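You operate a simulated robot arm through the tools that you are given. There is no shell and no other tool.

Carry out the task below with a simulated two-armed robot. There is one attempt and no reset: what you move stays moved.

TASK
Wipe the steel dust off the magnet drawer with the white pad.
Fine: pull the drawer out, put the pad back and push the drawer home. Set down upright: white pad. Where these are worked on the way, their far stop is far enough and under half their travel is too little: magnet drawer. What is to be rubbed or washed off counts as gone when no trace of it is left.

The check looks at the end state, three seconds after you hand in, the way a careful person would. Anything else that was tipped, shoved, dropped, spilled or broken makes it a failure.

THE ROBOT
Two 7-joint arms with two-finger parallel grippers on one trunk that stands fixed in place. Base frame: the origin is at the foot of the trunk, x ahead of it, y to its left, z up. Readings come in mm, rad, newtons and seconds.
The left shoulder is at [50, 177, 1204], the right one opposite. With the tool pointing down near the work surface each hand reaches from about 200 to 700 mm from the base axis, measured 20 degrees to its own side. Payload 3.43 kg a hand.
Tool frame (each hand has its own): the origin (TCP) lies between the finger pads and is the grasp point; the fingertips stand 34 mm ahead of it; z points along the fingers, y is the line along which they close. Largest opening 128 mm; finger width 24, thickness 12; the body of the gripper, 48 by 130 mm, starts 96 mm behind the TCP.
Orientation is that of the tool frame in the base frame, as a unit quaternion [w, x, y, z]. With the fingers straight down and closing along the base's y, the tool's x points along the base's -x, its y along +y and its z along -z.

THE INTERFACE
- The arms move only by the tool send_rows. It takes "left_plan", "right_plan" or both (then of equal length, played together; a hand with none holds still); each is text: rows parted by semicolons, each of 7 numbers parted by spaces: the shift along the base's x, y, z in m, then the turn, a rotation vector about the base's x, y, z in rad, then the opening in per cent of the stroke, from 0 (shut) to 100 (fully open). In form: tx ty tz wx wy wz claw; .... A call has 1 to 20 rows; each row shifts and turns the commanded pose from where the row before left it. Each row takes 0.2 s and may step no farther than 50 mm and 0.15 rad from the row before; otherwise, or with a gripper value out of range, the whole call is refused. A pose out of reach is approached as far as the arm can. The call stops where the force on the tool passes 40 N (or 10 N more than at its start, if that is more) or the arm is blocked; 0.2 s more then pass. Each finger travels about 108 mm/s and halts on what it meets, pressing with about 28 N; the grip force reading is that of the motor and also rises with nothing between the fingers. The clock runs only during rows and for 0.2 s after the last one: add rows that do not move to give the fingers time. It gives the time, the measured TCP pose, the force on the tool (base axes), the opening and the grip force at its end, in the units of the frame above (readings bear some noise), with the torque about the TCP (base axes, N m) and any sound that the robot's microphone picked up.
- Cameras (640 x 400 px; columns grow to the right, rows downward): "scene" is now at [159.9, 50.3, 1391.8]; the picture's right is [0.55, -0.84, 0.00], its down [-0.34, -0.23, -0.91] and it looks along [0.76, 0.50, -0.41] (base axes); focal length 214 px, centre (320, 200). "left" rides on the left gripper at [76, 11, -160] in its tool frame; the picture's right is [-0.15, 0.99, 0.00], its down [-0.88, -0.13, -0.46] and it looks along [-0.45, -0.07, 0.89] (tool axes); focal length 234 px, centre (320, 200). "right" rides on the right gripper at [76, -11, -160] in its tool frame; the picture's right is [0.15, 0.99, 0.00], its down [-0.88, 0.13, -0.46] and it looks along [-0.45, 0.07, 0.89] (tool axes); focal length 234 px, centre (320, 200). There is no depth. A picture from a camera that has moved, and an enlarged one, comes with that camera's place and axes in the base frame and with its lens. The place of the scene camera against the robot may be out by one fixed shift of up to 18 mm in any direction.
- camera(camera): a new picture of that camera. No time passes.
- raise_lower(by): slides the trunk up (or, below 0, down) by that many mm; the arms and the scene camera ride with it, the base frame stays. It gives what a move gives, with no picture.
- head_to(pan, tilt): turns the head with the scene camera to pan (to the left, within 1.396 rad either way) and tilt (down, from -0.506 to 1.204), counted from straight ahead of the robot. It gives what a move gives.
- zoom(camera, box): a new picture of the part [left, top, right, bottom] of that camera's present view, enlarged. No time passes.
- hand_in(): hands the job in; it is judged then, once.

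Places have to be worked out from the pictures, the camera data and where the tool is seen. Open the grippers and draw the arms clear of the work before you hand the job in, unless the task says otherwise.

The tools are called after "Emit:" as a command line: name --argument value ..., lists and objects as JSON in quotes. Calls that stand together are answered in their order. send_rows: Moves the arms, as the interface text tells. Its arguments: {"type":"object","properties":{"left_plan":{"type":"string"},"right_plan":{"type":"string"}},"required":[]} The other tools are called the same way: raise_lower (by) slides the trunk up or down; head_to (pan, tilt) turns the head that bears the scene camera; camera (camera) takes a picture; zoom (camera, box) takes an enlarged picture of a part of a camera's view; hand_in () hands the job in.

At the start:

```text
time_s: 0.0
left_tool_pos: [259.5, 268.4, 1351.5]
left_ee_rot: [0.0, -0.001, 1.0, 0.001]
left_force: [0.0, 0.0, -0.8]
left_ft_torque: [-0.01, 0.01, -0.01]
left_gripper_width: 127.9
left_gripper_force: 0.1
right_tool_pos: [299.2, 59.4, 1301.2]
right_ee_rot: [0.0, 0.0, 1.0, 0.0]
right_force: [0.2, -0.2, 0.5]
right_ft_torque: [0.01, -0.01, 0.03]
right_gripper_width: 127.8
right_gripper_force: 0.1
trunk travel left (down, up): [-375.0, 26.0]
head pan, tilt: [0.581, 0.424]
```

scene: 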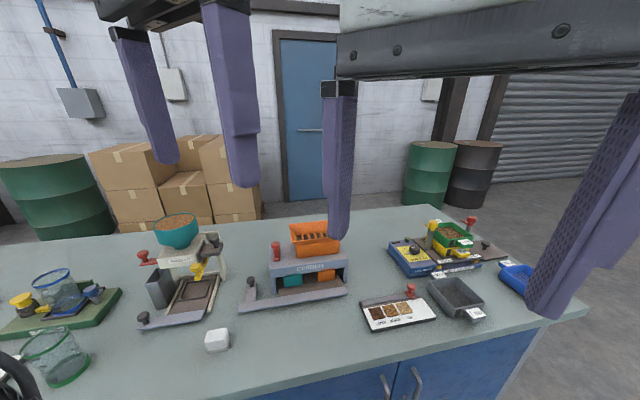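
right: 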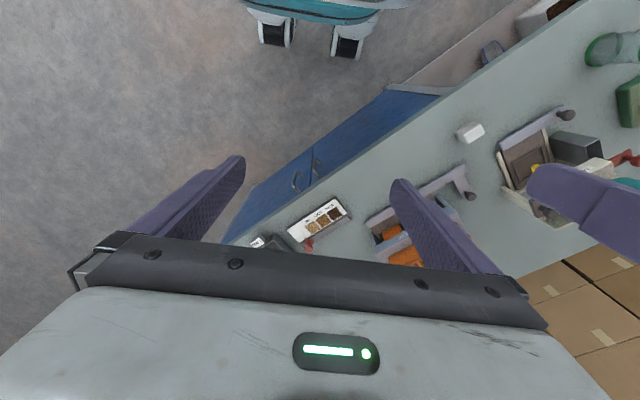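
left: 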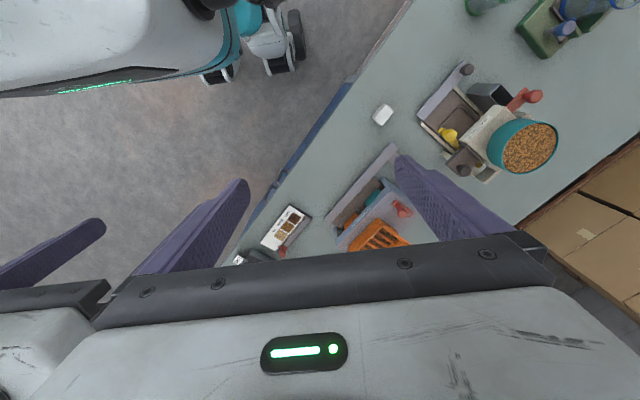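

I see several devices on a bench: a jar stand, a hopper machine with a tray, an orange-topped machine, sample trays. I'll zoom in to find the magnet drawer and the white pad.

Emit:
zoom --camera "scene" --box '[120, 200, 280, 360]'

Emit:
zoom --camera "scene" --box '[230, 200, 390, 320]'

Emit:
zoom --camera "scene" --box '[350, 200, 550, 340]'

Emit:
zoom --camera "left" --box '[340, 50, 580, 200]'

Emit:
zoom --camera "scene" --box '[0, 250, 140, 400]'

```text
2.50 times, centred on (200, 280) of scene
camera zoom: at [159.9, 50.3, 1391.8], right [0.55, -0.84, 0.0], down [-0.34, -0.23, -0.91], along [0.76, 0.5, -0.41], focal length 536 px, centre (620, 0)
```

zoom: 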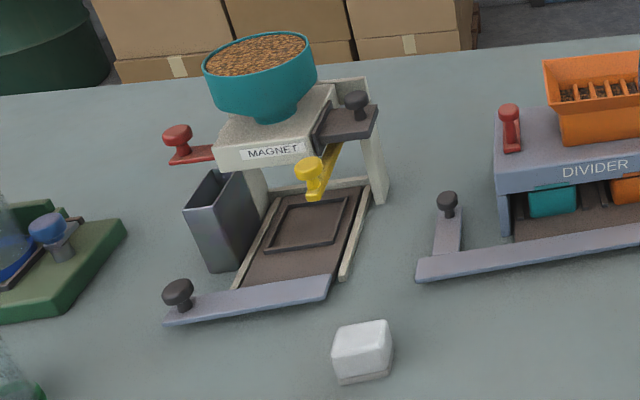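

```text
3.33 times, centred on (310, 260) of scene
camera zoom: at [159.9, 50.3, 1391.8], right [0.55, -0.84, 0.0], down [-0.34, -0.23, -0.91], along [0.76, 0.5, -0.41], focal length 715 px, centre (353, 0)
```

zoom: 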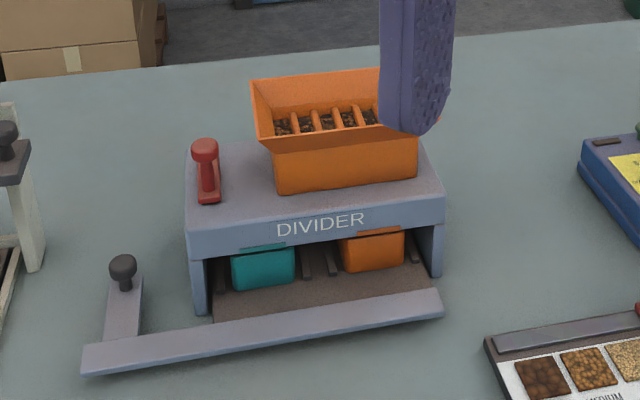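

```text
2.86 times, centred on (450, 270) of scene
camera zoom: at [159.9, 50.3, 1391.8], right [0.55, -0.84, 0.0], down [-0.34, -0.23, -0.91], along [0.76, 0.5, -0.41], focal length 613 px, centre (-51, 0)
```

zoom: 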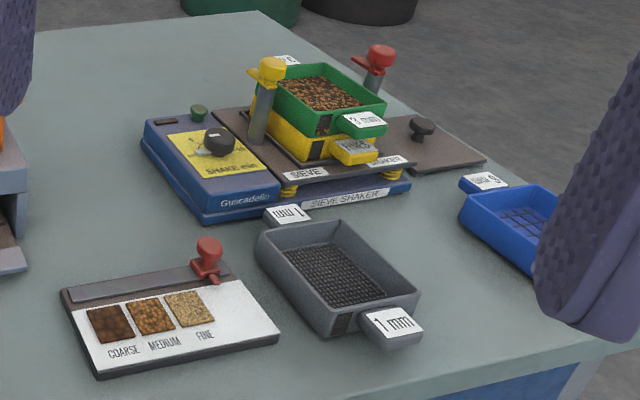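

```text
2.67 times, centred on (460, 125) of left
camera zoom: at [183.2, 281.1, 1510.5], right [0.15, 0.99, 0.0], down [0.88, -0.13, 0.46], along [0.45, -0.07, -0.89], focal length 624 px, centre (-53, 400)
```

zoom: 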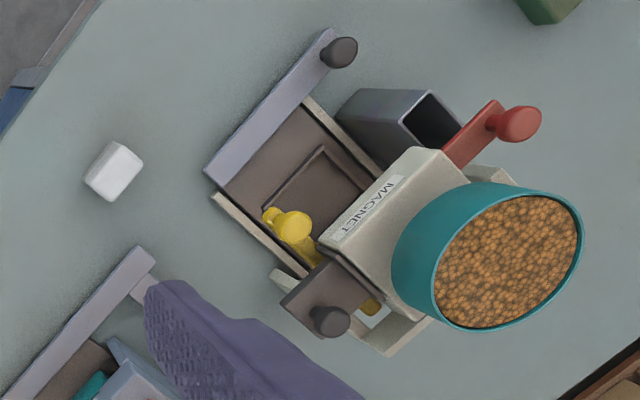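

```text
2.67 times, centred on (70, 325) of scene
camera zoom: at [159.9, 50.3, 1391.8], right [0.55, -0.84, 0.0], down [-0.34, -0.23, -0.91], along [0.76, 0.5, -0.41], focal length 572 px, centre (987, -133)
```

zoom: 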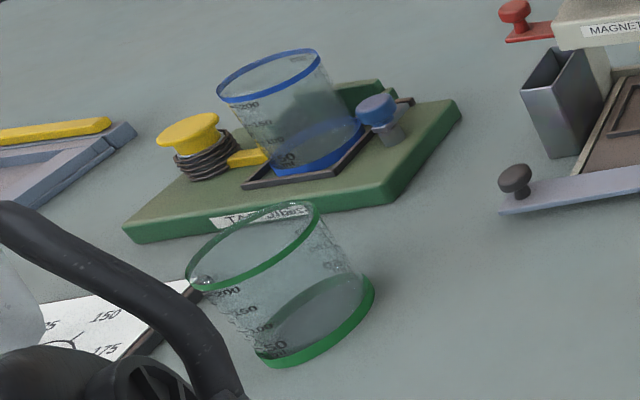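

The magnet machine carries a dark plate with a dark knob at the upper right, and I estimate that knob near (392, 542, 1065). The pad is near (288, 424, 890). I'll turn the head towards it for a better look.

Emit:
head_to --pan 1.0 --tilt 0.65

Emit:
camera --camera "scene"

Emit:
zoom --camera "scene" --box '[240, 60, 480, 300]'

```text
time_s: 0.9
left_tool_pos: [258.3, 268.0, 1351.3]
left_ee_rot: [0.0, 0.0, 1.0, 0.0]
left_force: [0.6, 0.1, -0.3]
left_ft_torque: [-0.02, -0.01, 0.02]
left_gripper_width: 128.3
left_gripper_force: 0.1
right_tool_pos: [298.9, 58.2, 1301.0]
right_ee_rot: [0.0, -0.001, 1.0, 0.0]
right_force: [-0.8, 0.5, 0.1]
right_ft_torque: [-0.02, 0.0, 0.01]
right_gripper_width: 128.1
right_gripper_force: 0.0
trunk travel left (down, up): [-375.0, 26.0]
head pan, tilt: [1.0, 0.649]
```

```text
taken
camera scene: at [129.7, 72.6, 1371.7], right [0.84, -0.54, 0.0], down [-0.33, -0.51, -0.8], along [0.43, 0.67, -0.6], focal length 214 px, centre (320, 200)
```

scene: 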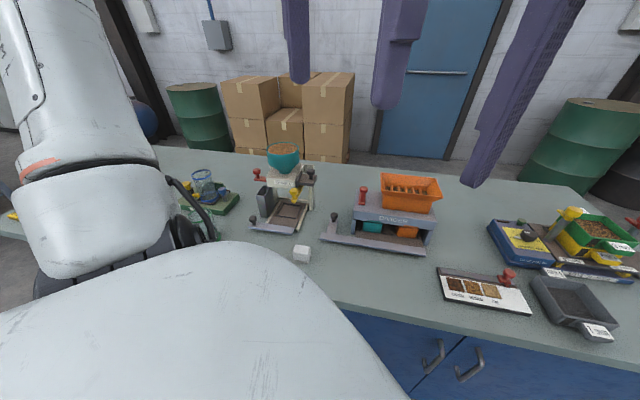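

```text
1.67 times, centred on (360, 180) of scene
camera zoom: at [129.7, 72.6, 1371.7], right [0.84, -0.54, 0.0], down [-0.33, -0.51, -0.8], along [0.43, 0.67, -0.6], focal length 358 px, centre (253, 233)
```

zoom: 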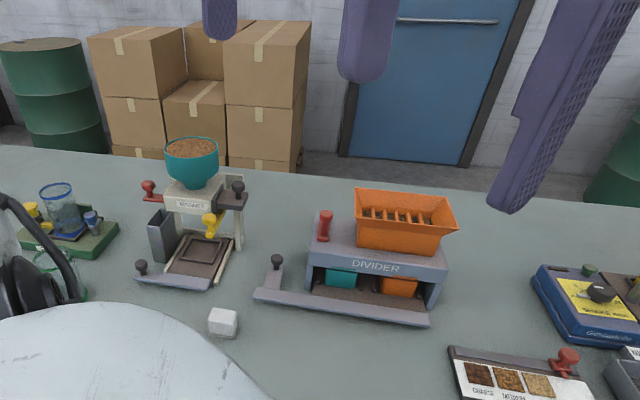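

The view is clear, so I'll zoom tightly onto the magnet machine.

Emit:
zoom --camera "scene" --box '[240, 135, 340, 270]'

Emit:
zoom --camera "scene" --box '[265, 155, 325, 195]'

Emit:
zoom --camera "left" --box '[430, 80, 570, 190]'

```text
2.96 times, centred on (290, 202) of scene
camera zoom: at [129.7, 72.6, 1371.7], right [0.84, -0.54, 0.0], down [-0.33, -0.51, -0.8], along [0.43, 0.67, -0.6], focal length 636 px, centre (409, 193)
```

zoom: 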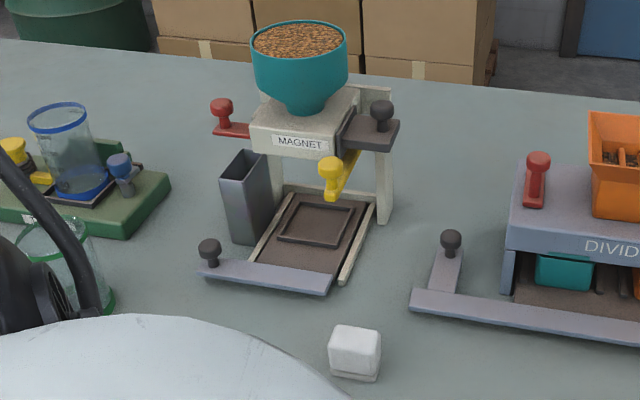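

```text
10.00 times, centred on (295, 175) of scene
camera zoom: at [129.7, 72.6, 1371.7], right [0.84, -0.54, 0.0], down [-0.33, -0.51, -0.8], along [0.43, 0.67, -0.6], focal length 2145 px, centre (570, 450)
```

zoom: 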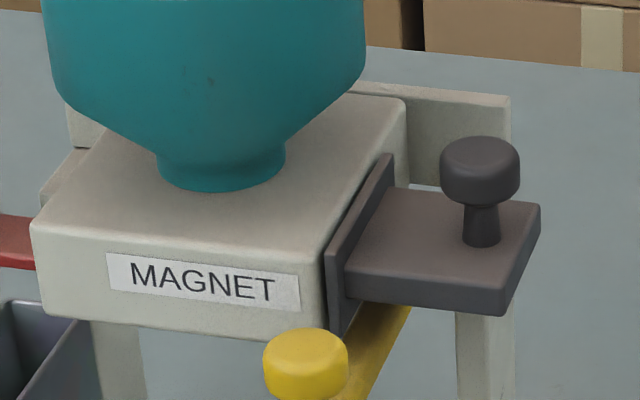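

```text
3.64 times, centred on (500, 135) of left
camera zoom: at [183.2, 281.1, 1510.5], right [0.15, 0.99, 0.0], down [0.88, -0.13, 0.46], along [0.45, -0.07, -0.89], focal length 852 px, centre (-334, 436)
```

zoom: 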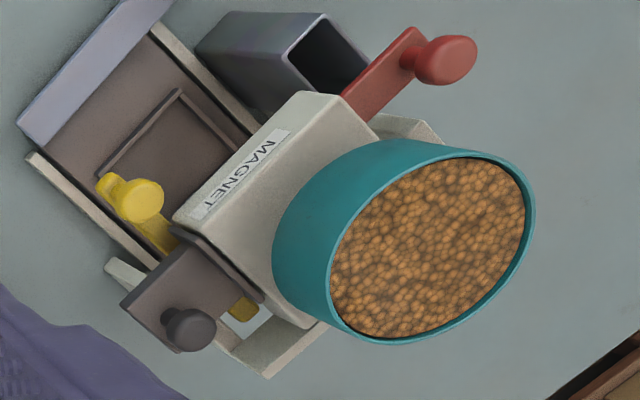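

The magnet drawer is the dark block with the knob, sitting to the right of the MAGNET body. It should pull out roughly along (+0.75, −0.66). I'll move the left wrist camera for a second, closer view to triangulate from.

Emit:
send_rows --left_plan "0 0.045 0 0 0 0 100; 0 0.045 0 0 0 0 100; 0 0.045 -0.01 0 0 0 100; 0 0.045 -0.02 0 0 0 100; 0 0.02 -0.02 0 0 0 100; 0 0 0 0 0 0 100"

Emit:
camera --camera "left"

```text
time_s: 2.3
left_tool_pos: [261.0, 462.8, 1296.2]
left_ee_rot: [0.001, 0.0, 1.0, 0.001]
left_force: [-0.5, -0.4, 0.4]
left_ft_torque: [0.02, -0.01, 0.01]
left_gripper_width: 128.1
left_gripper_force: 0.2
left hand out of reach, approached as far as the arm can: row 4
right_tool_pos: [299.6, 59.1, 1302.4]
right_ee_rot: [-0.001, 0.0, 1.0, 0.001]
right_force: [-0.3, 0.7, -0.3]
right_ft_torque: [0.01, 0.02, 0.02]
right_gripper_width: 127.9
right_gripper_force: 0.0
trunk travel left (down, up): [-375.0, 26.0]
head pan, tilt: [1.0, 0.649]
```

```text
taken
camera left: at [184.5, 475.1, 1455.0], right [0.14, 0.99, 0.0], down [0.88, -0.13, 0.46], along [0.45, -0.07, -0.89], focal length 234 px, centre (320, 200)
```

left: 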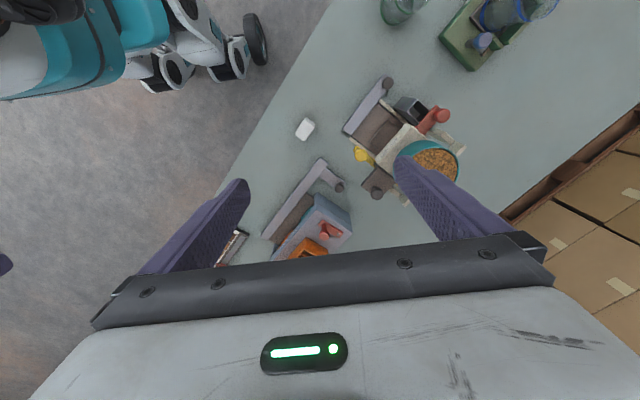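

The arm reached about y=463. I'll zoom into this view to triangulate.

Emit:
zoom --camera "left" --box '[280, 60, 480, 220]'

```text
2.50 times, centred on (380, 140) of left
camera zoom: at [184.5, 475.1, 1455.0], right [0.14, 0.99, 0.0], down [0.88, -0.13, 0.46], along [0.45, -0.07, -0.89], focal length 585 px, centre (170, 350)
```

zoom: 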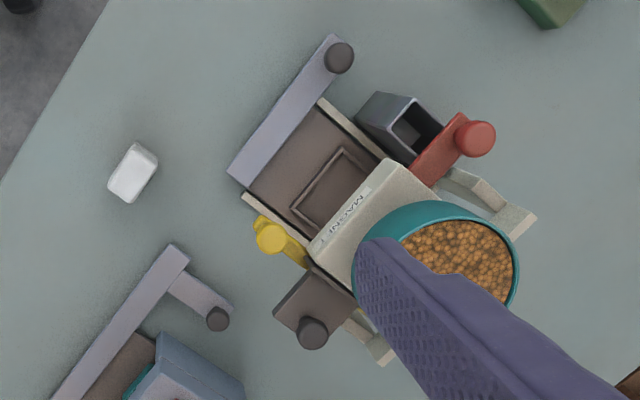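

The triangulated knob top is about (396, 557, 1039) and the pad about (280, 425, 888). I'll yaw the hand towards the machine and lower it for a closer view of the drawer geometry.

Emit:
send_rows --left_plan "0 0 -0.02 0 0 0.13 100; 0 0 -0.02 0 0 0.13 100; 0 0 -0.02 0 0 0.13 100; 0.01 0.02 -0.02 0 0 0.13 100; 0.01 0.02 -0.01 0 0 0.13 100; 0.006 0.01 -0.01 0 0 0.12 100; 0 0 0 0 0 0 100"

Emit:
camera --camera "left"

```text
time_s: 3.9
left_tool_pos: [286.6, 515.7, 1197.9]
left_ee_rot: [0.001, -0.376, 0.927, -0.001]
left_force: [-0.3, 0.4, 0.2]
left_ft_torque: [-0.01, 0.02, 0.01]
left_gripper_width: 128.2
left_gripper_force: 0.0
right_tool_pos: [297.8, 59.3, 1301.1]
right_ee_rot: [0.0, 0.0, 1.0, 0.001]
right_force: [-0.7, 0.3, 0.0]
right_ft_torque: [0.01, -0.01, -0.01]
right_gripper_width: 128.0
right_gripper_force: 0.1
trunk travel left (down, up): [-375.0, 26.0]
head pan, tilt: [1.0, 0.649]
```

```text
taken
camera left: at [224.3, 471.7, 1358.3], right [-0.59, 0.81, 0.0], down [0.72, 0.52, 0.46], along [0.37, 0.27, -0.89], focal length 234 px, centre (320, 200)
```

left: 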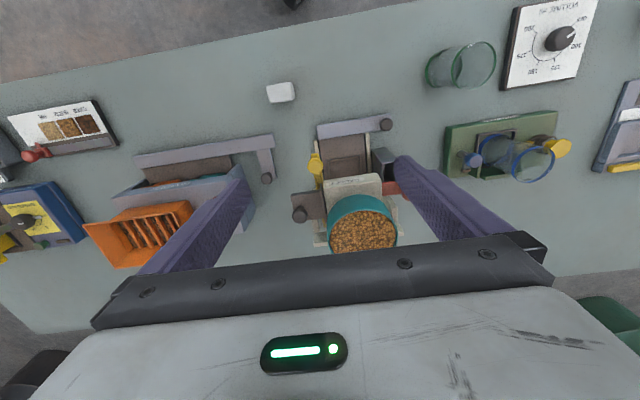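

The machine now sits squarely between the fingers. I'll zoom into it.

Emit:
zoom --camera "left" --box '[250, 70, 430, 260]'

Emit:
zoom --camera "left" --box '[270, 160, 370, 250]'

```text
2.11 times, centred on (340, 165) of left
camera zoom: at [224.3, 471.7, 1358.3], right [-0.59, 0.81, 0.0], down [0.72, 0.52, 0.46], along [0.37, 0.27, -0.89], focal length 493 px, centre (278, 274)
```

zoom: 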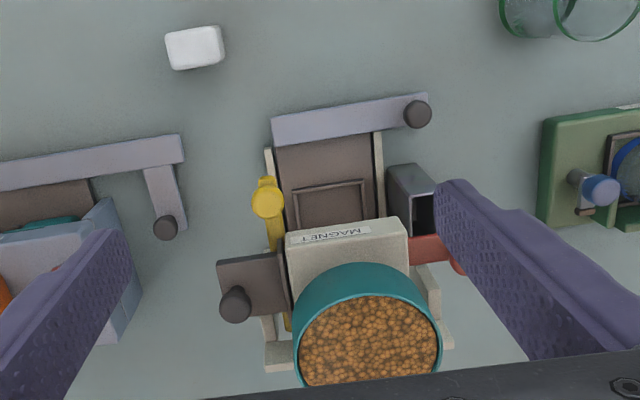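

```text
4.44 times, centred on (320, 205) of left
camera zoom: at [224.3, 471.7, 1358.3], right [-0.59, 0.81, 0.0], down [0.72, 0.52, 0.46], along [0.37, 0.27, -0.89], focal length 1041 px, centre (320, 178)
```

zoom: 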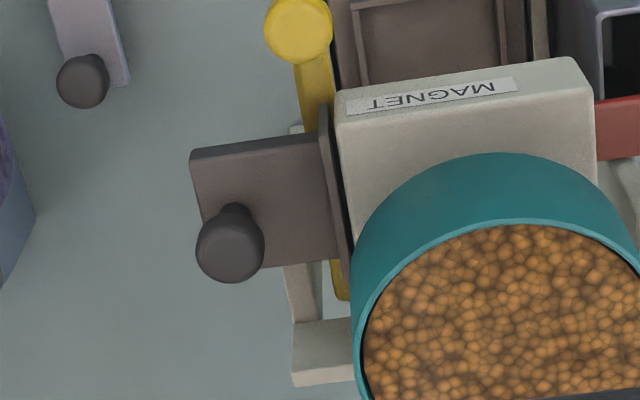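

The knob checks out at (397, 557), with its top at about z 1040 and the handle plate at about z 1010. The pull direction is d≈(0.70, −0.714). I'll raise the trunk for more reach, move out to the right, yaw the hand by −90° so the fingers close along the depth direction, and descend in front of the knob.

Emit:
raise_lower --by 25

Emit:
send_rows --left_plan "0.03 -0.028 0 0 0 0 100; 0.009 -0.01 0 0 0 0 80; 0 0 -0.01 0 0 -0.143 60; 0 0 -0.01 0 0 -0.143 60; 0 0 -0.01 0 0 -0.143 60; 0 0 -0.01 0 0 -0.143 60; 0 0 -0.01 0 0 -0.143 60; 0 0 -0.01 0 0 -0.143 60; 0 0 -0.01 0 0 -0.143 60; 0 0 -0.01 0 0 -0.143 60; 0 0 -0.01 0 0 -0.143 60; 0 0 -0.01 0 0 -0.143 60; 0 0 -0.01 0 0 -0.135 60; 0 0 0 0 0 0 60"

Emit:
camera --camera "left"

Emit:
camera --camera "scene"

```text
time_s: 4.6
left_tool_pos: [286.0, 515.2, 1224.3]
left_ee_rot: [0.0, -0.375, 0.927, 0.0]
left_force: [0.2, 0.4, -0.5]
left_ft_torque: [0.01, -0.01, -0.01]
left_gripper_width: 128.0
left_gripper_force: 0.0
right_tool_pos: [300.6, 60.0, 1325.6]
right_ee_rot: [0.001, 0.0, 1.0, 0.0]
right_force: [-0.3, 0.5, 0.5]
right_ft_torque: [0.03, -0.01, -0.01]
right_gripper_width: 128.1
right_gripper_force: 0.0
trunk travel left (down, up): [-400.0, 1.0]
head pan, tilt: [1.0, 0.649]
```

```text
time_s: 7.6
left_tool_pos: [300.3, 330.7, 1135.0]
left_ee_rot: [-0.001, 0.386, 0.923, 0.0]
left_force: [0.5, 0.1, 0.7]
left_ft_torque: [0.02, -0.02, -0.01]
left_gripper_width: 76.6
left_gripper_force: 0.2
left hand out of reach, approached as far as the arm can: row 9, 10, 11, 12, 13
right_tool_pos: [298.4, 60.8, 1326.2]
right_ee_rot: [0.001, 0.0, 1.0, 0.001]
right_force: [0.1, 0.4, -0.1]
right_ft_torque: [-0.01, -0.03, 0.01]
right_gripper_width: 128.2
right_gripper_force: 0.1
trunk travel left (down, up): [-400.0, 1.0]
head pan, tilt: [1.0, 0.649]
```

```text
taken
camera left: at [255.9, 394.8, 1295.0], right [0.81, 0.59, 0.0], down [0.53, -0.72, 0.45], along [0.27, -0.37, -0.89], focal length 234 px, centre (320, 200)
```

left: 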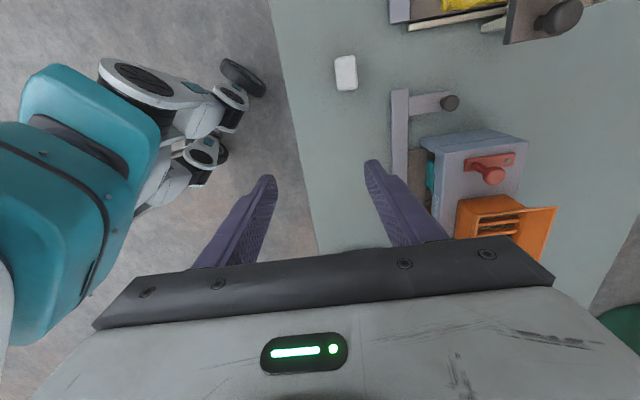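

```text
taken
camera scene: at [129.7, 73.0, 1396.6], right [0.84, -0.54, 0.0], down [-0.33, -0.51, -0.8], along [0.43, 0.67, -0.6], focal length 214 px, centre (320, 200)
```

scene: 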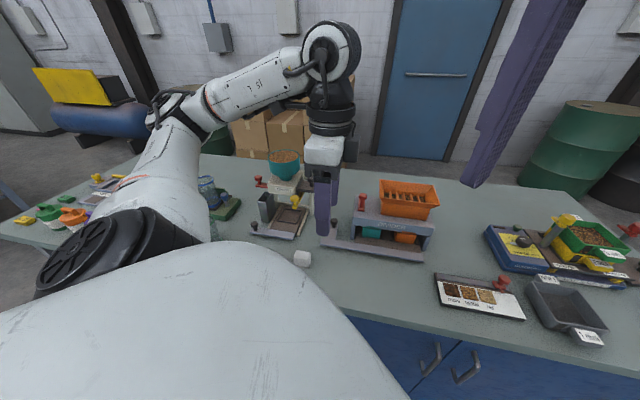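

With yaw −45° the wrist can't reach there, and the arm drew back to y≈331. I'll turn to yaw 0, where the fingers close along y, diagonal to the drawer, and see where the arm ends up.

Emit:
send_rows --left_plan "0 0 0 0 0 0.13 60; 0 0 0 0 0 0.13 60; 0 0 0 0 0 0.13 60; 0 0 0 0 0 0.13 60; 0 0 0 0 0 0.13 60; 0 0 0 0 0 0.14 60; 0 0 0 0 0 0 60"

Emit:
camera --camera "left"

```text
time_s: 9.2
left_tool_pos: [302.6, 331.8, 1135.4]
left_ee_rot: [0.0, 0.002, 1.0, 0.0]
left_force: [-0.2, 0.6, -0.3]
left_ft_torque: [-0.02, 0.0, 0.03]
left_gripper_width: 77.0
left_gripper_force: 0.0
right_tool_pos: [298.4, 60.1, 1327.0]
right_ee_rot: [0.0, 0.0, 1.0, 0.001]
right_force: [-0.3, 0.0, -0.2]
right_ft_torque: [0.0, 0.0, -0.01]
right_gripper_width: 128.0
right_gripper_force: 0.0
trunk travel left (down, up): [-400.0, 1.0]
head pan, tilt: [1.0, 0.649]
```

```text
taken
camera left: at [226.7, 344.3, 1294.6], right [0.15, 0.99, 0.0], down [0.88, -0.13, 0.46], along [0.45, -0.07, -0.89], focal length 234 px, centre (320, 200)
```

left: 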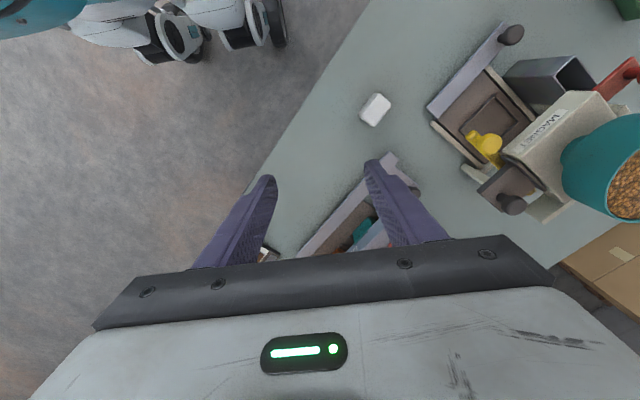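

This low, oblique view is good for heights, so I'll zoom in on it.

Emit:
zoom --camera "left" --box '[440, 20, 640, 240]'

Emit:
zoom --camera "left" --box '[340, 70, 410, 140]'

```text
1.82 times, centred on (540, 130) of left
camera zoom: at [226.7, 344.3, 1294.6], right [0.15, 0.99, 0.0], down [0.88, -0.13, 0.46], along [0.45, -0.07, -0.89], focal length 426 px, centre (-80, 327)
```

zoom: 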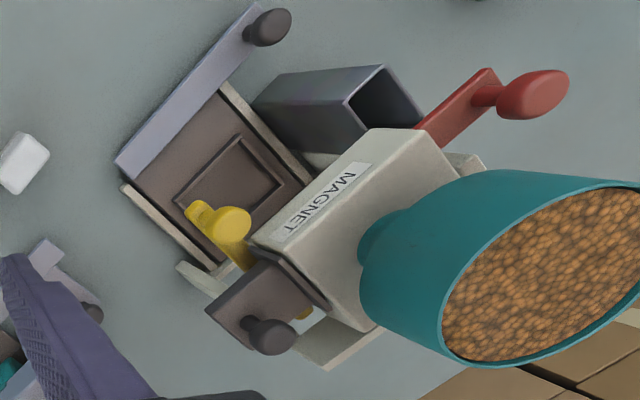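

```text
5.71 times, centred on (375, 105) of left
camera zoom: at [226.7, 344.3, 1294.6], right [0.15, 0.99, 0.0], down [0.88, -0.13, 0.46], along [0.45, -0.07, -0.89], focal length 1338 px, centre (6, 743)
```

zoom: 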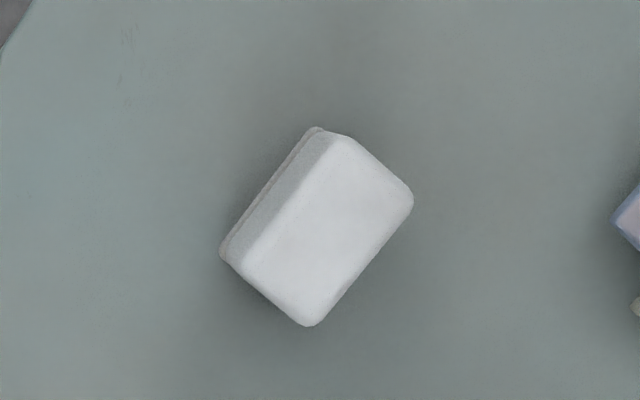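

Refined estimates: knob top (395.5, 555.5, 1043), handle plate top z≈1018, and hopper rim centre (330, 611, 1116) with radius ≈43. Yaw +44° reaches and leaves clearance, so I'll go above the knob with the fingers closing along the drawer axis.

Emit:
send_rows --left_plan "0.004 0.026 -0.004 0 0 0.13 60; 0.004 0.026 -0.004 0 0 0.13 60; 0.004 0.026 -0.004 0 0 0.13 60; 0.004 0.026 -0.004 0 0 0.13 50; 0.004 0.026 -0.004 0 0 0.13 40; 0.004 0.026 -0.004 0 0 0.13 36; 0.024 0.022 0 0 0 0 36; 0.024 0.022 0 0 0 0 36; 0.024 0.022 0 0 0 0 36; 0 0 0 0 0 0 36"

Emit:
camera --camera "left"

Emit:
zoom --camera "scene" --box '[230, 120, 390, 270]'

```text
time_s: 11.4
left_tool_pos: [398.6, 554.5, 1110.2]
left_ee_rot: [0.001, -0.379, 0.925, 0.0]
left_force: [-0.8, 0.0, -0.4]
left_ft_torque: [0.0, 0.0, -0.01]
left_gripper_width: 46.1
left_gripper_force: 0.1
right_tool_pos: [298.6, 59.7, 1326.7]
right_ee_rot: [0.0, 0.0, 1.0, 0.001]
right_force: [-0.1, -0.7, 0.3]
right_ft_torque: [0.03, 0.0, -0.01]
right_gripper_width: 128.1
right_gripper_force: 0.0
trunk travel left (down, up): [-400.0, 1.0]
head pan, tilt: [1.0, 0.649]
```

```text
taken
camera left: at [337.3, 511.6, 1269.6], right [-0.59, 0.81, 0.0], down [0.72, 0.52, 0.46], along [0.37, 0.27, -0.89], focal length 234 px, centre (320, 200)
```

left: 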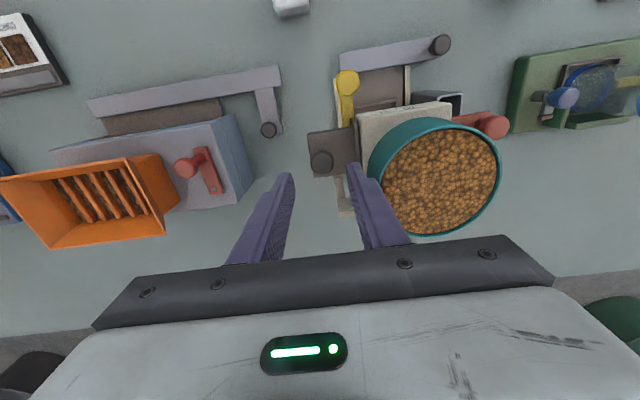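

```text
2.67 times, centred on (310, 195) of scene
camera zoom: at [129.2, 72.8, 1396.7], right [0.84, -0.54, 0.0], down [-0.33, -0.51, -0.8], along [0.43, 0.67, -0.6], focal length 572 px, centre (347, 213)
```

zoom: 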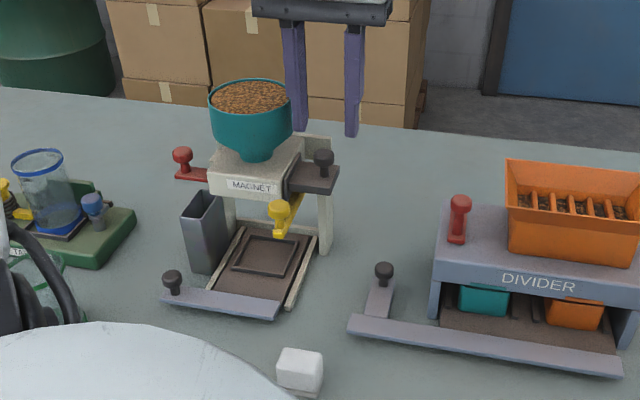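

The knob is right below at about (395.5, 554), slightly toward the inner finger. I'll shift slightly, narrow the opening to about 42 mm and descend part way.

Emit:
send_rows --left_plan "0 -0.003 0 0 0 0 33; 0 0 -0.015 0 0 0 33; 0 0 -0.015 0 0 0 33; 0 0 -0.015 0 0 0 33; 0 0 0 0 0 0 33"

Emit:
zoom --camera "left" --box '[220, 60, 440, 260]'

Emit:
zoom --camera "scene" --box '[270, 140, 350, 220]'

```text
time_s: 12.6
left_tool_pos: [397.1, 550.7, 1066.5]
left_ee_rot: [0.0, -0.379, 0.926, 0.0]
left_force: [0.2, 0.2, 0.5]
left_ft_torque: [-0.03, -0.01, 0.01]
left_gripper_width: 42.2
left_gripper_force: 0.0
right_tool_pos: [299.6, 60.1, 1326.1]
right_ee_rot: [0.0, 0.0, 1.0, 0.002]
right_force: [0.4, -0.7, -0.1]
right_ft_torque: [-0.04, 0.0, 0.01]
right_gripper_width: 127.8
right_gripper_force: 0.0
trunk travel left (down, up): [-400.0, 1.0]
head pan, tilt: [1.0, 0.649]
```

```text
2.00 times, centred on (330, 160) of left
camera zoom: at [336.9, 507.4, 1225.9], right [-0.59, 0.81, 0.0], down [0.72, 0.52, 0.46], along [0.37, 0.27, -0.89], focal length 468 px, centre (300, 280)
```

zoom: 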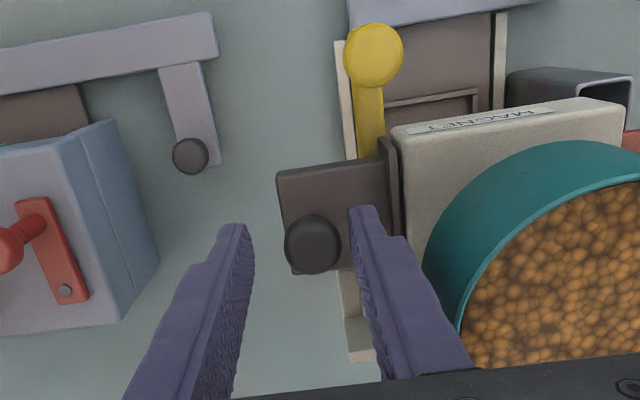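

```text
5.00 times, centred on (310, 180) of scene
camera zoom: at [129.5, 72.5, 1396.7], right [0.84, -0.54, 0.0], down [-0.33, -0.51, -0.8], along [0.43, 0.67, -0.6], focal length 1072 px, centre (370, 300)
```

zoom: 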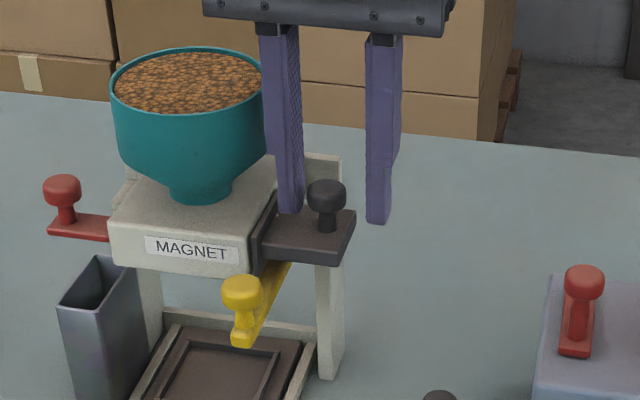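

The inner finger sits cleanly between the knob and the faceplate. I'll descend 10 mm more and close on the knob.

Emit:
send_rows --left_plan "0 0 -0.005 0 0 0 33; 0 0 -0.005 0 0 0 33; 0 0 0 0 0 0 33"

Emit:
zoom --camera "scene" --box '[270, 140, 350, 220]'

Emit:
zoom --camera "left" --box '[220, 60, 440, 260]'

```text
time_s: 13.4
left_tool_pos: [397.2, 550.9, 1055.7]
left_ee_rot: [0.0, -0.378, 0.926, -0.001]
left_force: [0.6, -0.3, -0.2]
left_ft_torque: [0.02, 0.0, -0.03]
left_gripper_width: 42.2
left_gripper_force: 0.0
right_tool_pos: [300.0, 58.4, 1325.9]
right_ee_rot: [0.0, 0.0, 1.0, 0.001]
right_force: [0.5, -0.3, 0.8]
right_ft_torque: [-0.03, -0.03, 0.05]
right_gripper_width: 127.9
right_gripper_force: 0.1
trunk travel left (down, up): [-400.0, 1.0]
head pan, tilt: [1.0, 0.649]
```

```text
5.00 times, centred on (310, 180) of scene
camera zoom: at [129.6, 72.6, 1396.7], right [0.84, -0.54, 0.0], down [-0.33, -0.51, -0.8], along [0.43, 0.67, -0.6], focal length 1072 px, centre (370, 300)
```

zoom: 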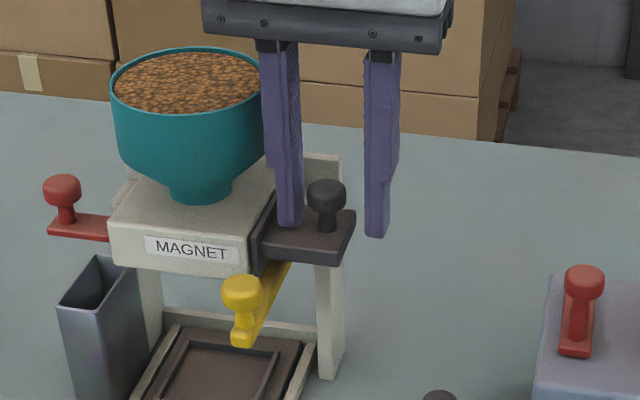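

```text
2.00 times, centred on (330, 160) of left
camera zoom: at [336.5, 508.1, 1216.2], right [-0.59, 0.81, 0.0], down [0.72, 0.52, 0.46], along [0.37, 0.27, -0.89], focal length 468 px, centre (300, 280)
```

zoom: 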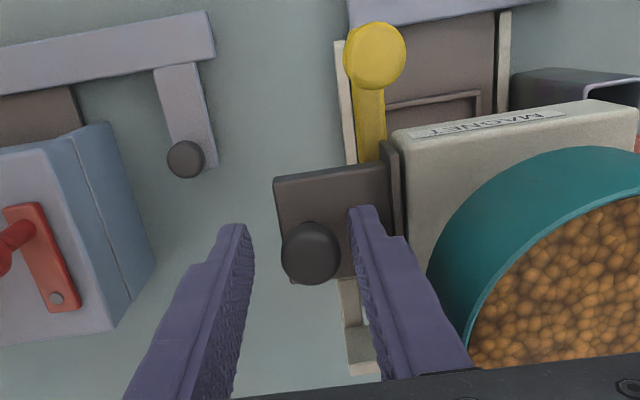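

The tips are just above the plate and straddle the knob. I'll centre by 2 mm and close.

Emit:
send_rows --left_plan "0.0014 0.0014 0 0 0 0 33; 0 0 0 0 0 0 20; 0 0 0 0 0 0 10; 0 0 0 0 0 0 5; 0 0 0 0 0 0 5"

Emit:
zoom --camera "scene" --box '[270, 140, 350, 220]'

```text
time_s: 14.6
left_tool_pos: [399.9, 552.3, 1055.6]
left_ee_rot: [0.0, -0.379, 0.926, -0.001]
left_force: [-1.3, -0.5, -1.8]
left_ft_torque: [0.09, -0.05, 0.0]
left_gripper_width: 23.1
left_gripper_force: 45.0
right_tool_pos: [297.8, 60.2, 1325.8]
right_ee_rot: [0.0, 0.0, 1.0, 0.001]
right_force: [0.3, 0.4, 0.8]
right_ft_torque: [0.03, 0.03, -0.01]
right_gripper_width: 128.1
right_gripper_force: 0.1
trunk travel left (down, up): [-400.0, 1.0]
head pan, tilt: [1.0, 0.649]
```

```text
5.00 times, centred on (310, 180) of scene
camera zoom: at [129.6, 72.7, 1396.6], right [0.84, -0.54, 0.0], down [-0.33, -0.51, -0.8], along [0.43, 0.67, -0.6], focal length 1072 px, centre (370, 300)
```

zoom: 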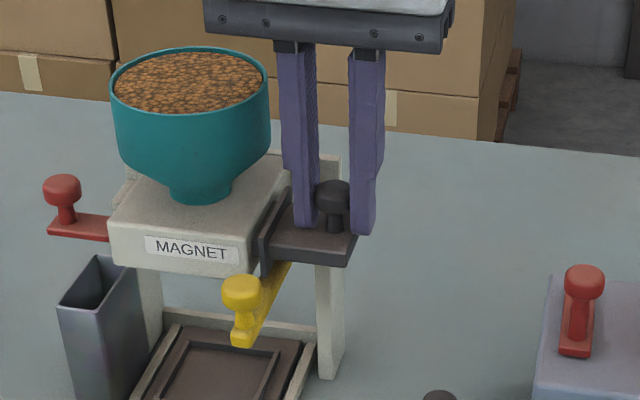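

The knob is gripped at 23 mm. Now I'll pull along d in small steps and watch the force.

Emit:
send_rows --left_plan "0.007 -0.0071 0 0 0 0 5; 0.007 -0.0071 0 0 0 0 5; 0.007 -0.0071 0 0 0 0 5; 0.007 -0.0071 0 0 0 0 5; 0 0 0 0 0 0 5"

Emit:
zoom --camera "scene" --box '[260, 130, 370, 230]'

Emit:
zoom --camera "left" --box '[220, 60, 440, 260]'

```text
time_s: 15.8
left_tool_pos: [427.5, 522.8, 1057.0]
left_ee_rot: [0.001, -0.378, 0.926, -0.001]
left_force: [-0.1, 1.6, 2.5]
left_ft_torque: [-0.46, 0.5, 0.02]
left_gripper_width: 23.3
left_gripper_force: 45.6
right_tool_pos: [298.6, 60.2, 1326.7]
right_ee_rot: [-0.001, -0.001, 1.0, 0.001]
right_force: [-0.5, -1.2, 0.5]
right_ft_torque: [0.01, 0.0, -0.03]
right_gripper_width: 128.0
right_gripper_force: 0.1
trunk travel left (down, up): [-400.0, 1.0]
head pan, tilt: [1.0, 0.649]
```

```text
4.00 times, centred on (315, 180) of scene
camera zoom: at [129.5, 72.8, 1396.7], right [0.84, -0.54, 0.0], down [-0.33, -0.51, -0.8], along [0.43, 0.67, -0.6], focal length 858 px, centre (340, 280)
```

zoom: 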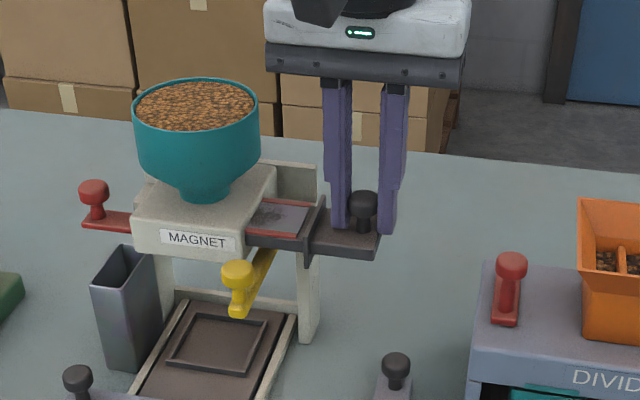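

```text
2.00 times, centred on (330, 160) of left
camera zoom: at [366.3, 480.6, 1215.6], right [-0.59, 0.81, 0.0], down [0.72, 0.52, 0.46], along [0.37, 0.27, -0.89], focal length 468 px, centre (300, 280)
```

zoom: 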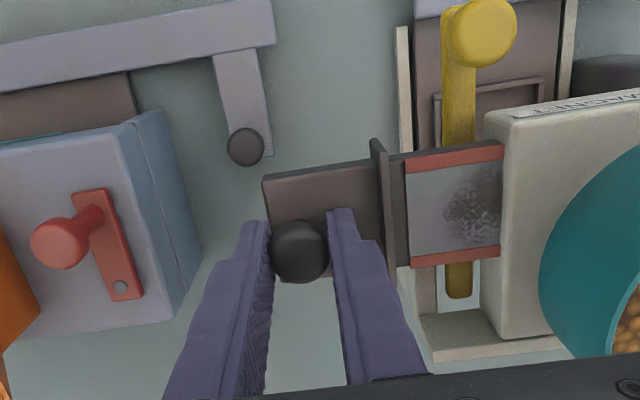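

The magnet face with dark dust is emerging, and the force is tiny. I'll keep pulling towards the far stop.

Emit:
send_rows --left_plan "0.007 -0.0071 0 0 0 0 5; 0.007 -0.0071 0 0 0 0 5; 0.007 -0.0071 0 0 0 0 5; 0 0 0 0 0 0 5"

Emit:
zoom --camera "left" --box '[220, 60, 440, 260]'

```text
time_s: 16.8
left_tool_pos: [448.7, 502.5, 1056.5]
left_ee_rot: [0.002, -0.377, 0.926, -0.001]
left_force: [2.9, 3.4, 2.6]
left_ft_torque: [0.24, -0.27, 0.0]
left_gripper_width: 23.5
left_gripper_force: 45.2
right_tool_pos: [299.0, 60.0, 1325.7]
right_ee_rot: [0.001, 0.0, 1.0, 0.001]
right_force: [0.2, 0.4, 0.3]
right_ft_torque: [0.02, -0.01, 0.0]
right_gripper_width: 127.8
right_gripper_force: 0.1
trunk travel left (down, up): [-400.0, 1.0]
head pan, tilt: [1.0, 0.649]
```

```text
2.00 times, centred on (330, 160) of left
camera zoom: at [387.6, 459.0, 1215.5], right [-0.59, 0.81, 0.0], down [0.72, 0.52, 0.46], along [0.37, 0.27, -0.89], focal length 468 px, centre (300, 280)
```

zoom: 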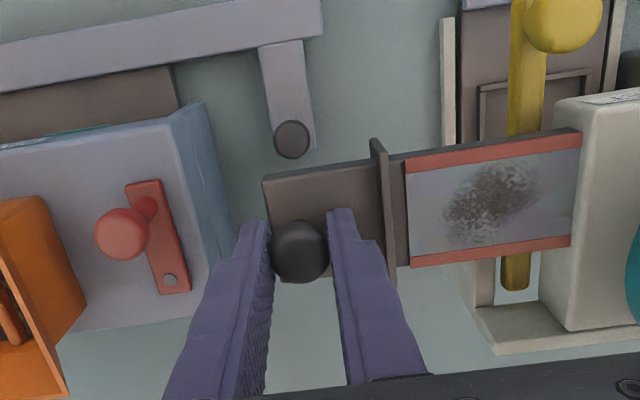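

The whole dust patch is visible at about 72 mm out. I'll pull a bit further to find the stop.

Emit:
send_rows --left_plan "0.0049 -0.005 0 0 0 0 5; 0.0049 -0.005 0 0 0 0 5; 0.0049 -0.005 0 0 0 0 5; 0 0 0 0 0 0 5"

Emit:
zoom --camera "left" --box '[220, 60, 440, 260]'

```text
time_s: 17.8
left_tool_pos: [463.6, 487.7, 1057.0]
left_ee_rot: [0.0, -0.379, 0.925, 0.0]
left_force: [-0.9, 8.6, 4.2]
left_ft_torque: [0.1, 0.08, -0.01]
left_gripper_width: 23.3
left_gripper_force: 45.6
right_tool_pos: [298.2, 60.4, 1326.8]
right_ee_rot: [0.001, 0.0, 1.0, 0.0]
right_force: [-0.6, -0.5, 1.0]
right_ft_torque: [0.03, 0.0, 0.01]
right_gripper_width: 128.2
right_gripper_force: 0.0
trunk travel left (down, up): [-400.0, 1.0]
head pan, tilt: [1.0, 0.649]
```

```text
2.00 times, centred on (330, 160) of left
camera zoom: at [402.1, 445.0, 1215.6], right [-0.59, 0.81, 0.0], down [0.72, 0.52, 0.46], along [0.37, 0.27, -0.89], focal length 468 px, centre (300, 280)
```

zoom: 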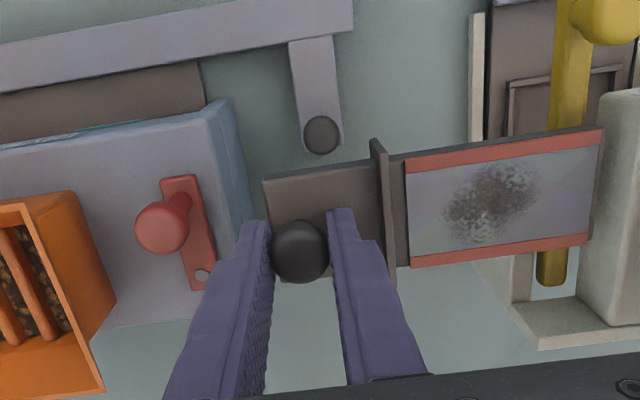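

The drawer is about 93 mm out and some side force is building. I'll check in the scene that it's still seated.

Emit:
zoom --camera "scene" --box '[270, 140, 370, 230]'

Emit:
camera --camera "left"

```text
4.44 times, centred on (320, 185) of scene
camera zoom: at [129.2, 73.5, 1396.7], right [0.84, -0.54, 0.0], down [-0.33, -0.51, -0.8], along [0.43, 0.67, -0.6], focal length 953 px, centre (320, 267)
```

zoom: 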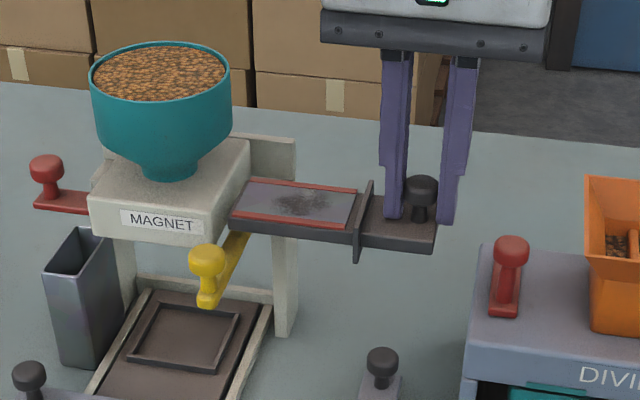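

```text
taken
camera left: at [402.1, 445.0, 1215.6], right [-0.59, 0.81, 0.0], down [0.72, 0.52, 0.46], along [0.37, 0.27, -0.89], focal length 234 px, centre (320, 200)
```

left: 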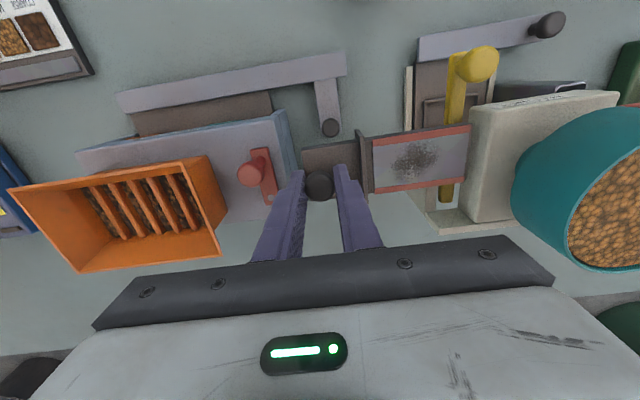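

The drawer is still held in the body. The magnet face is about 80 × 50 mm, its top is around z 1020, and the dust is centred near (405, 548). I'll release the knob, lift straight up and head over the pad.

Emit:
send_rows --left_plan "0 0 0 0 0 0 15; 0 0 0 0 0 0 25; 0 0 0 0 0 0 30; 0 0 0.02 0 0 0 30; 0 0 0.03 0 0 0 30; -0.02 0 0.01 0 0 0 40; -0.04 -0.014 0 0 0 0 55; -0.04 -0.016 0 0 0 0 55; -0.04 -0.016 0 0 0 0 55; -0.04 -0.016 0 0 0 0 55; 0 0 -0.03 0 0 0 55; 0 0 -0.03 0 0 0 55; 0 0 0 0 0 0 55"

Emit:
camera --camera "left"

Emit:
zoom --camera "scene" --box '[230, 120, 390, 290]'

```text
time_s: 20.6
left_tool_pos: [281.2, 426.0, 1056.6]
left_ee_rot: [0.0, -0.379, 0.926, 0.0]
left_force: [0.2, -0.4, 0.8]
left_ft_torque: [0.02, 0.01, -0.01]
left_gripper_width: 70.1
left_gripper_force: 0.0
right_tool_pos: [299.8, 59.6, 1326.1]
right_ee_rot: [0.001, 0.0, 1.0, 0.001]
right_force: [-0.8, 0.8, 0.1]
right_ft_torque: [-0.02, 0.0, -0.02]
right_gripper_width: 127.9
right_gripper_force: 0.0
trunk travel left (down, up): [-400.0, 1.0]
head pan, tilt: [1.0, 0.649]
```

```text
taken
camera left: at [220.4, 381.3, 1215.2], right [-0.59, 0.81, 0.0], down [0.72, 0.52, 0.46], along [0.37, 0.27, -0.89], focal length 234 px, centre (320, 200)
```

left: 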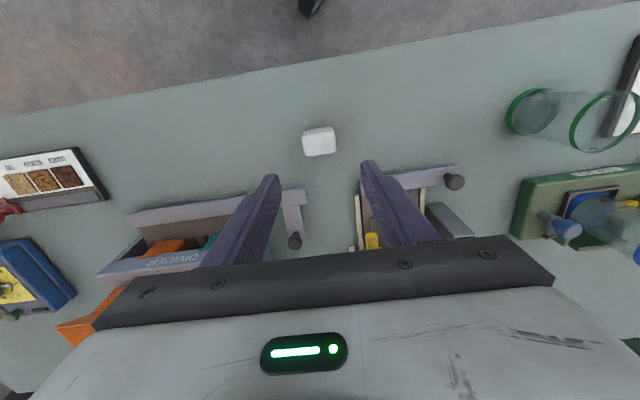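

```text
2.35 times, centred on (310, 205) of scene
camera zoom: at [129.8, 72.8, 1396.6], right [0.84, -0.54, 0.0], down [-0.33, -0.51, -0.8], along [0.43, 0.67, -0.6], focal length 505 px, centre (344, 188)
```

zoom: 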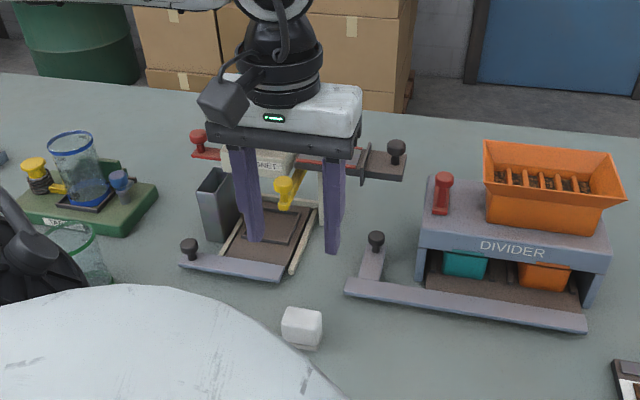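

Emit:
zoom --camera "left" --box '[280, 110, 360, 170]'

Emit:
zoom --camera "scene" --box '[290, 240, 330, 270]'

```text
6.67 times, centred on (320, 140) of left
camera zoom: at [220.4, 381.3, 1215.2], right [-0.59, 0.81, 0.0], down [0.72, 0.52, 0.46], along [0.37, 0.27, -0.89], focal length 1561 px, centre (320, 600)
```

zoom: 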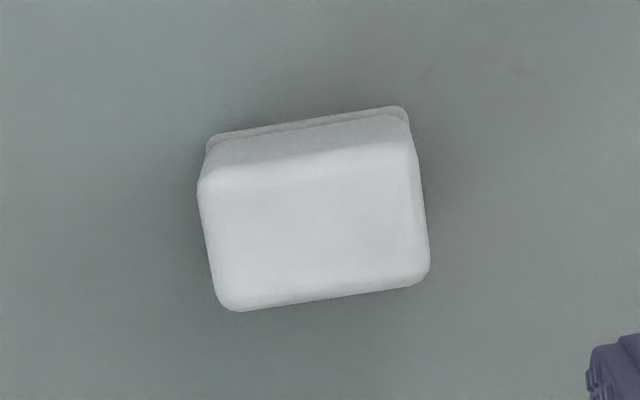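

```text
13.33 times, centred on (310, 255) of scene
camera zoom: at [129.8, 72.8, 1396.6], right [0.84, -0.54, 0.0], down [-0.33, -0.51, -0.8], along [0.43, 0.67, -0.6], focal length 2860 px, centre (453, -533)
```

zoom: 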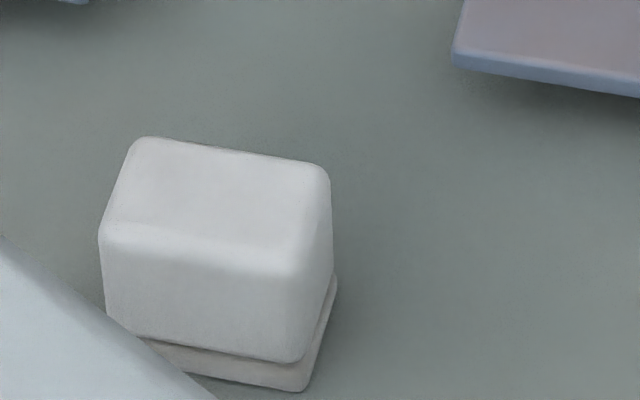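

The pad is about 44 × 28 × 35 mm, centred at (282.4, 425.0), with its top at about z 905 and a thin felt layer underneath. I'll descend to straddle its long side, keeping the tips above the felt.

Emit:
send_rows --left_plan "0.0012 -0.001 -0.03 0 0 0 55; 0 0 -0.03 0 0 0 55; 0 0 -0.03 0 0 0 55; 0 0 -0.025 0 0 0 55; 0 0 -0.014 0 0 0 55; 0 0 -0.010 0 0 0 55; 0 0 0 0 0 0 55"

Emit:
zoom --camera "left" --box '[240, 110, 400, 260]'

Emit:
zoom --camera "scene" --box '[270, 220, 350, 280]'

```text
time_s: 22.2
left_tool_pos: [285.8, 425.2, 916.7]
left_ee_rot: [0.0, -0.378, 0.926, 0.0]
left_force: [-0.4, 0.5, -0.2]
left_ft_torque: [-0.01, 0.01, 0.0]
left_gripper_width: 70.3
left_gripper_force: 0.0
right_tool_pos: [298.3, 58.3, 1326.0]
right_ee_rot: [0.0, 0.0, 1.0, 0.001]
right_force: [-0.1, 0.6, -0.5]
right_ft_torque: [-0.03, 0.02, 0.03]
right_gripper_width: 128.0
right_gripper_force: 0.0
trunk travel left (down, up): [-400.0, 1.0]
head pan, tilt: [1.0, 0.649]
```

```text
2.67 times, centred on (320, 185) of left
camera zoom: at [223.5, 381.4, 1075.9], right [-0.59, 0.81, 0.0], down [0.72, 0.52, 0.46], along [0.37, 0.27, -0.89], focal length 624 px, centre (320, 240)
```

zoom: 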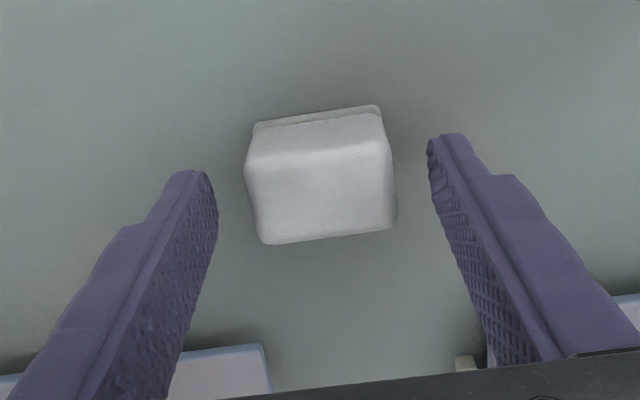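

```text
6.67 times, centred on (310, 250) of scene
camera zoom: at [129.6, 72.6, 1396.7], right [0.84, -0.54, 0.0], down [-0.33, -0.51, -0.8], along [0.43, 0.67, -0.6], focal length 1430 px, centre (387, -133)
```

zoom: 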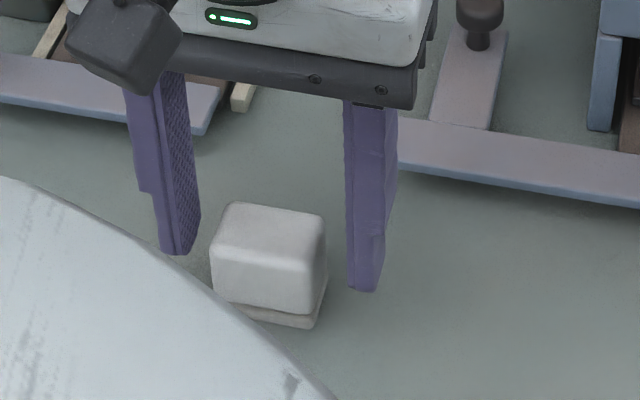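

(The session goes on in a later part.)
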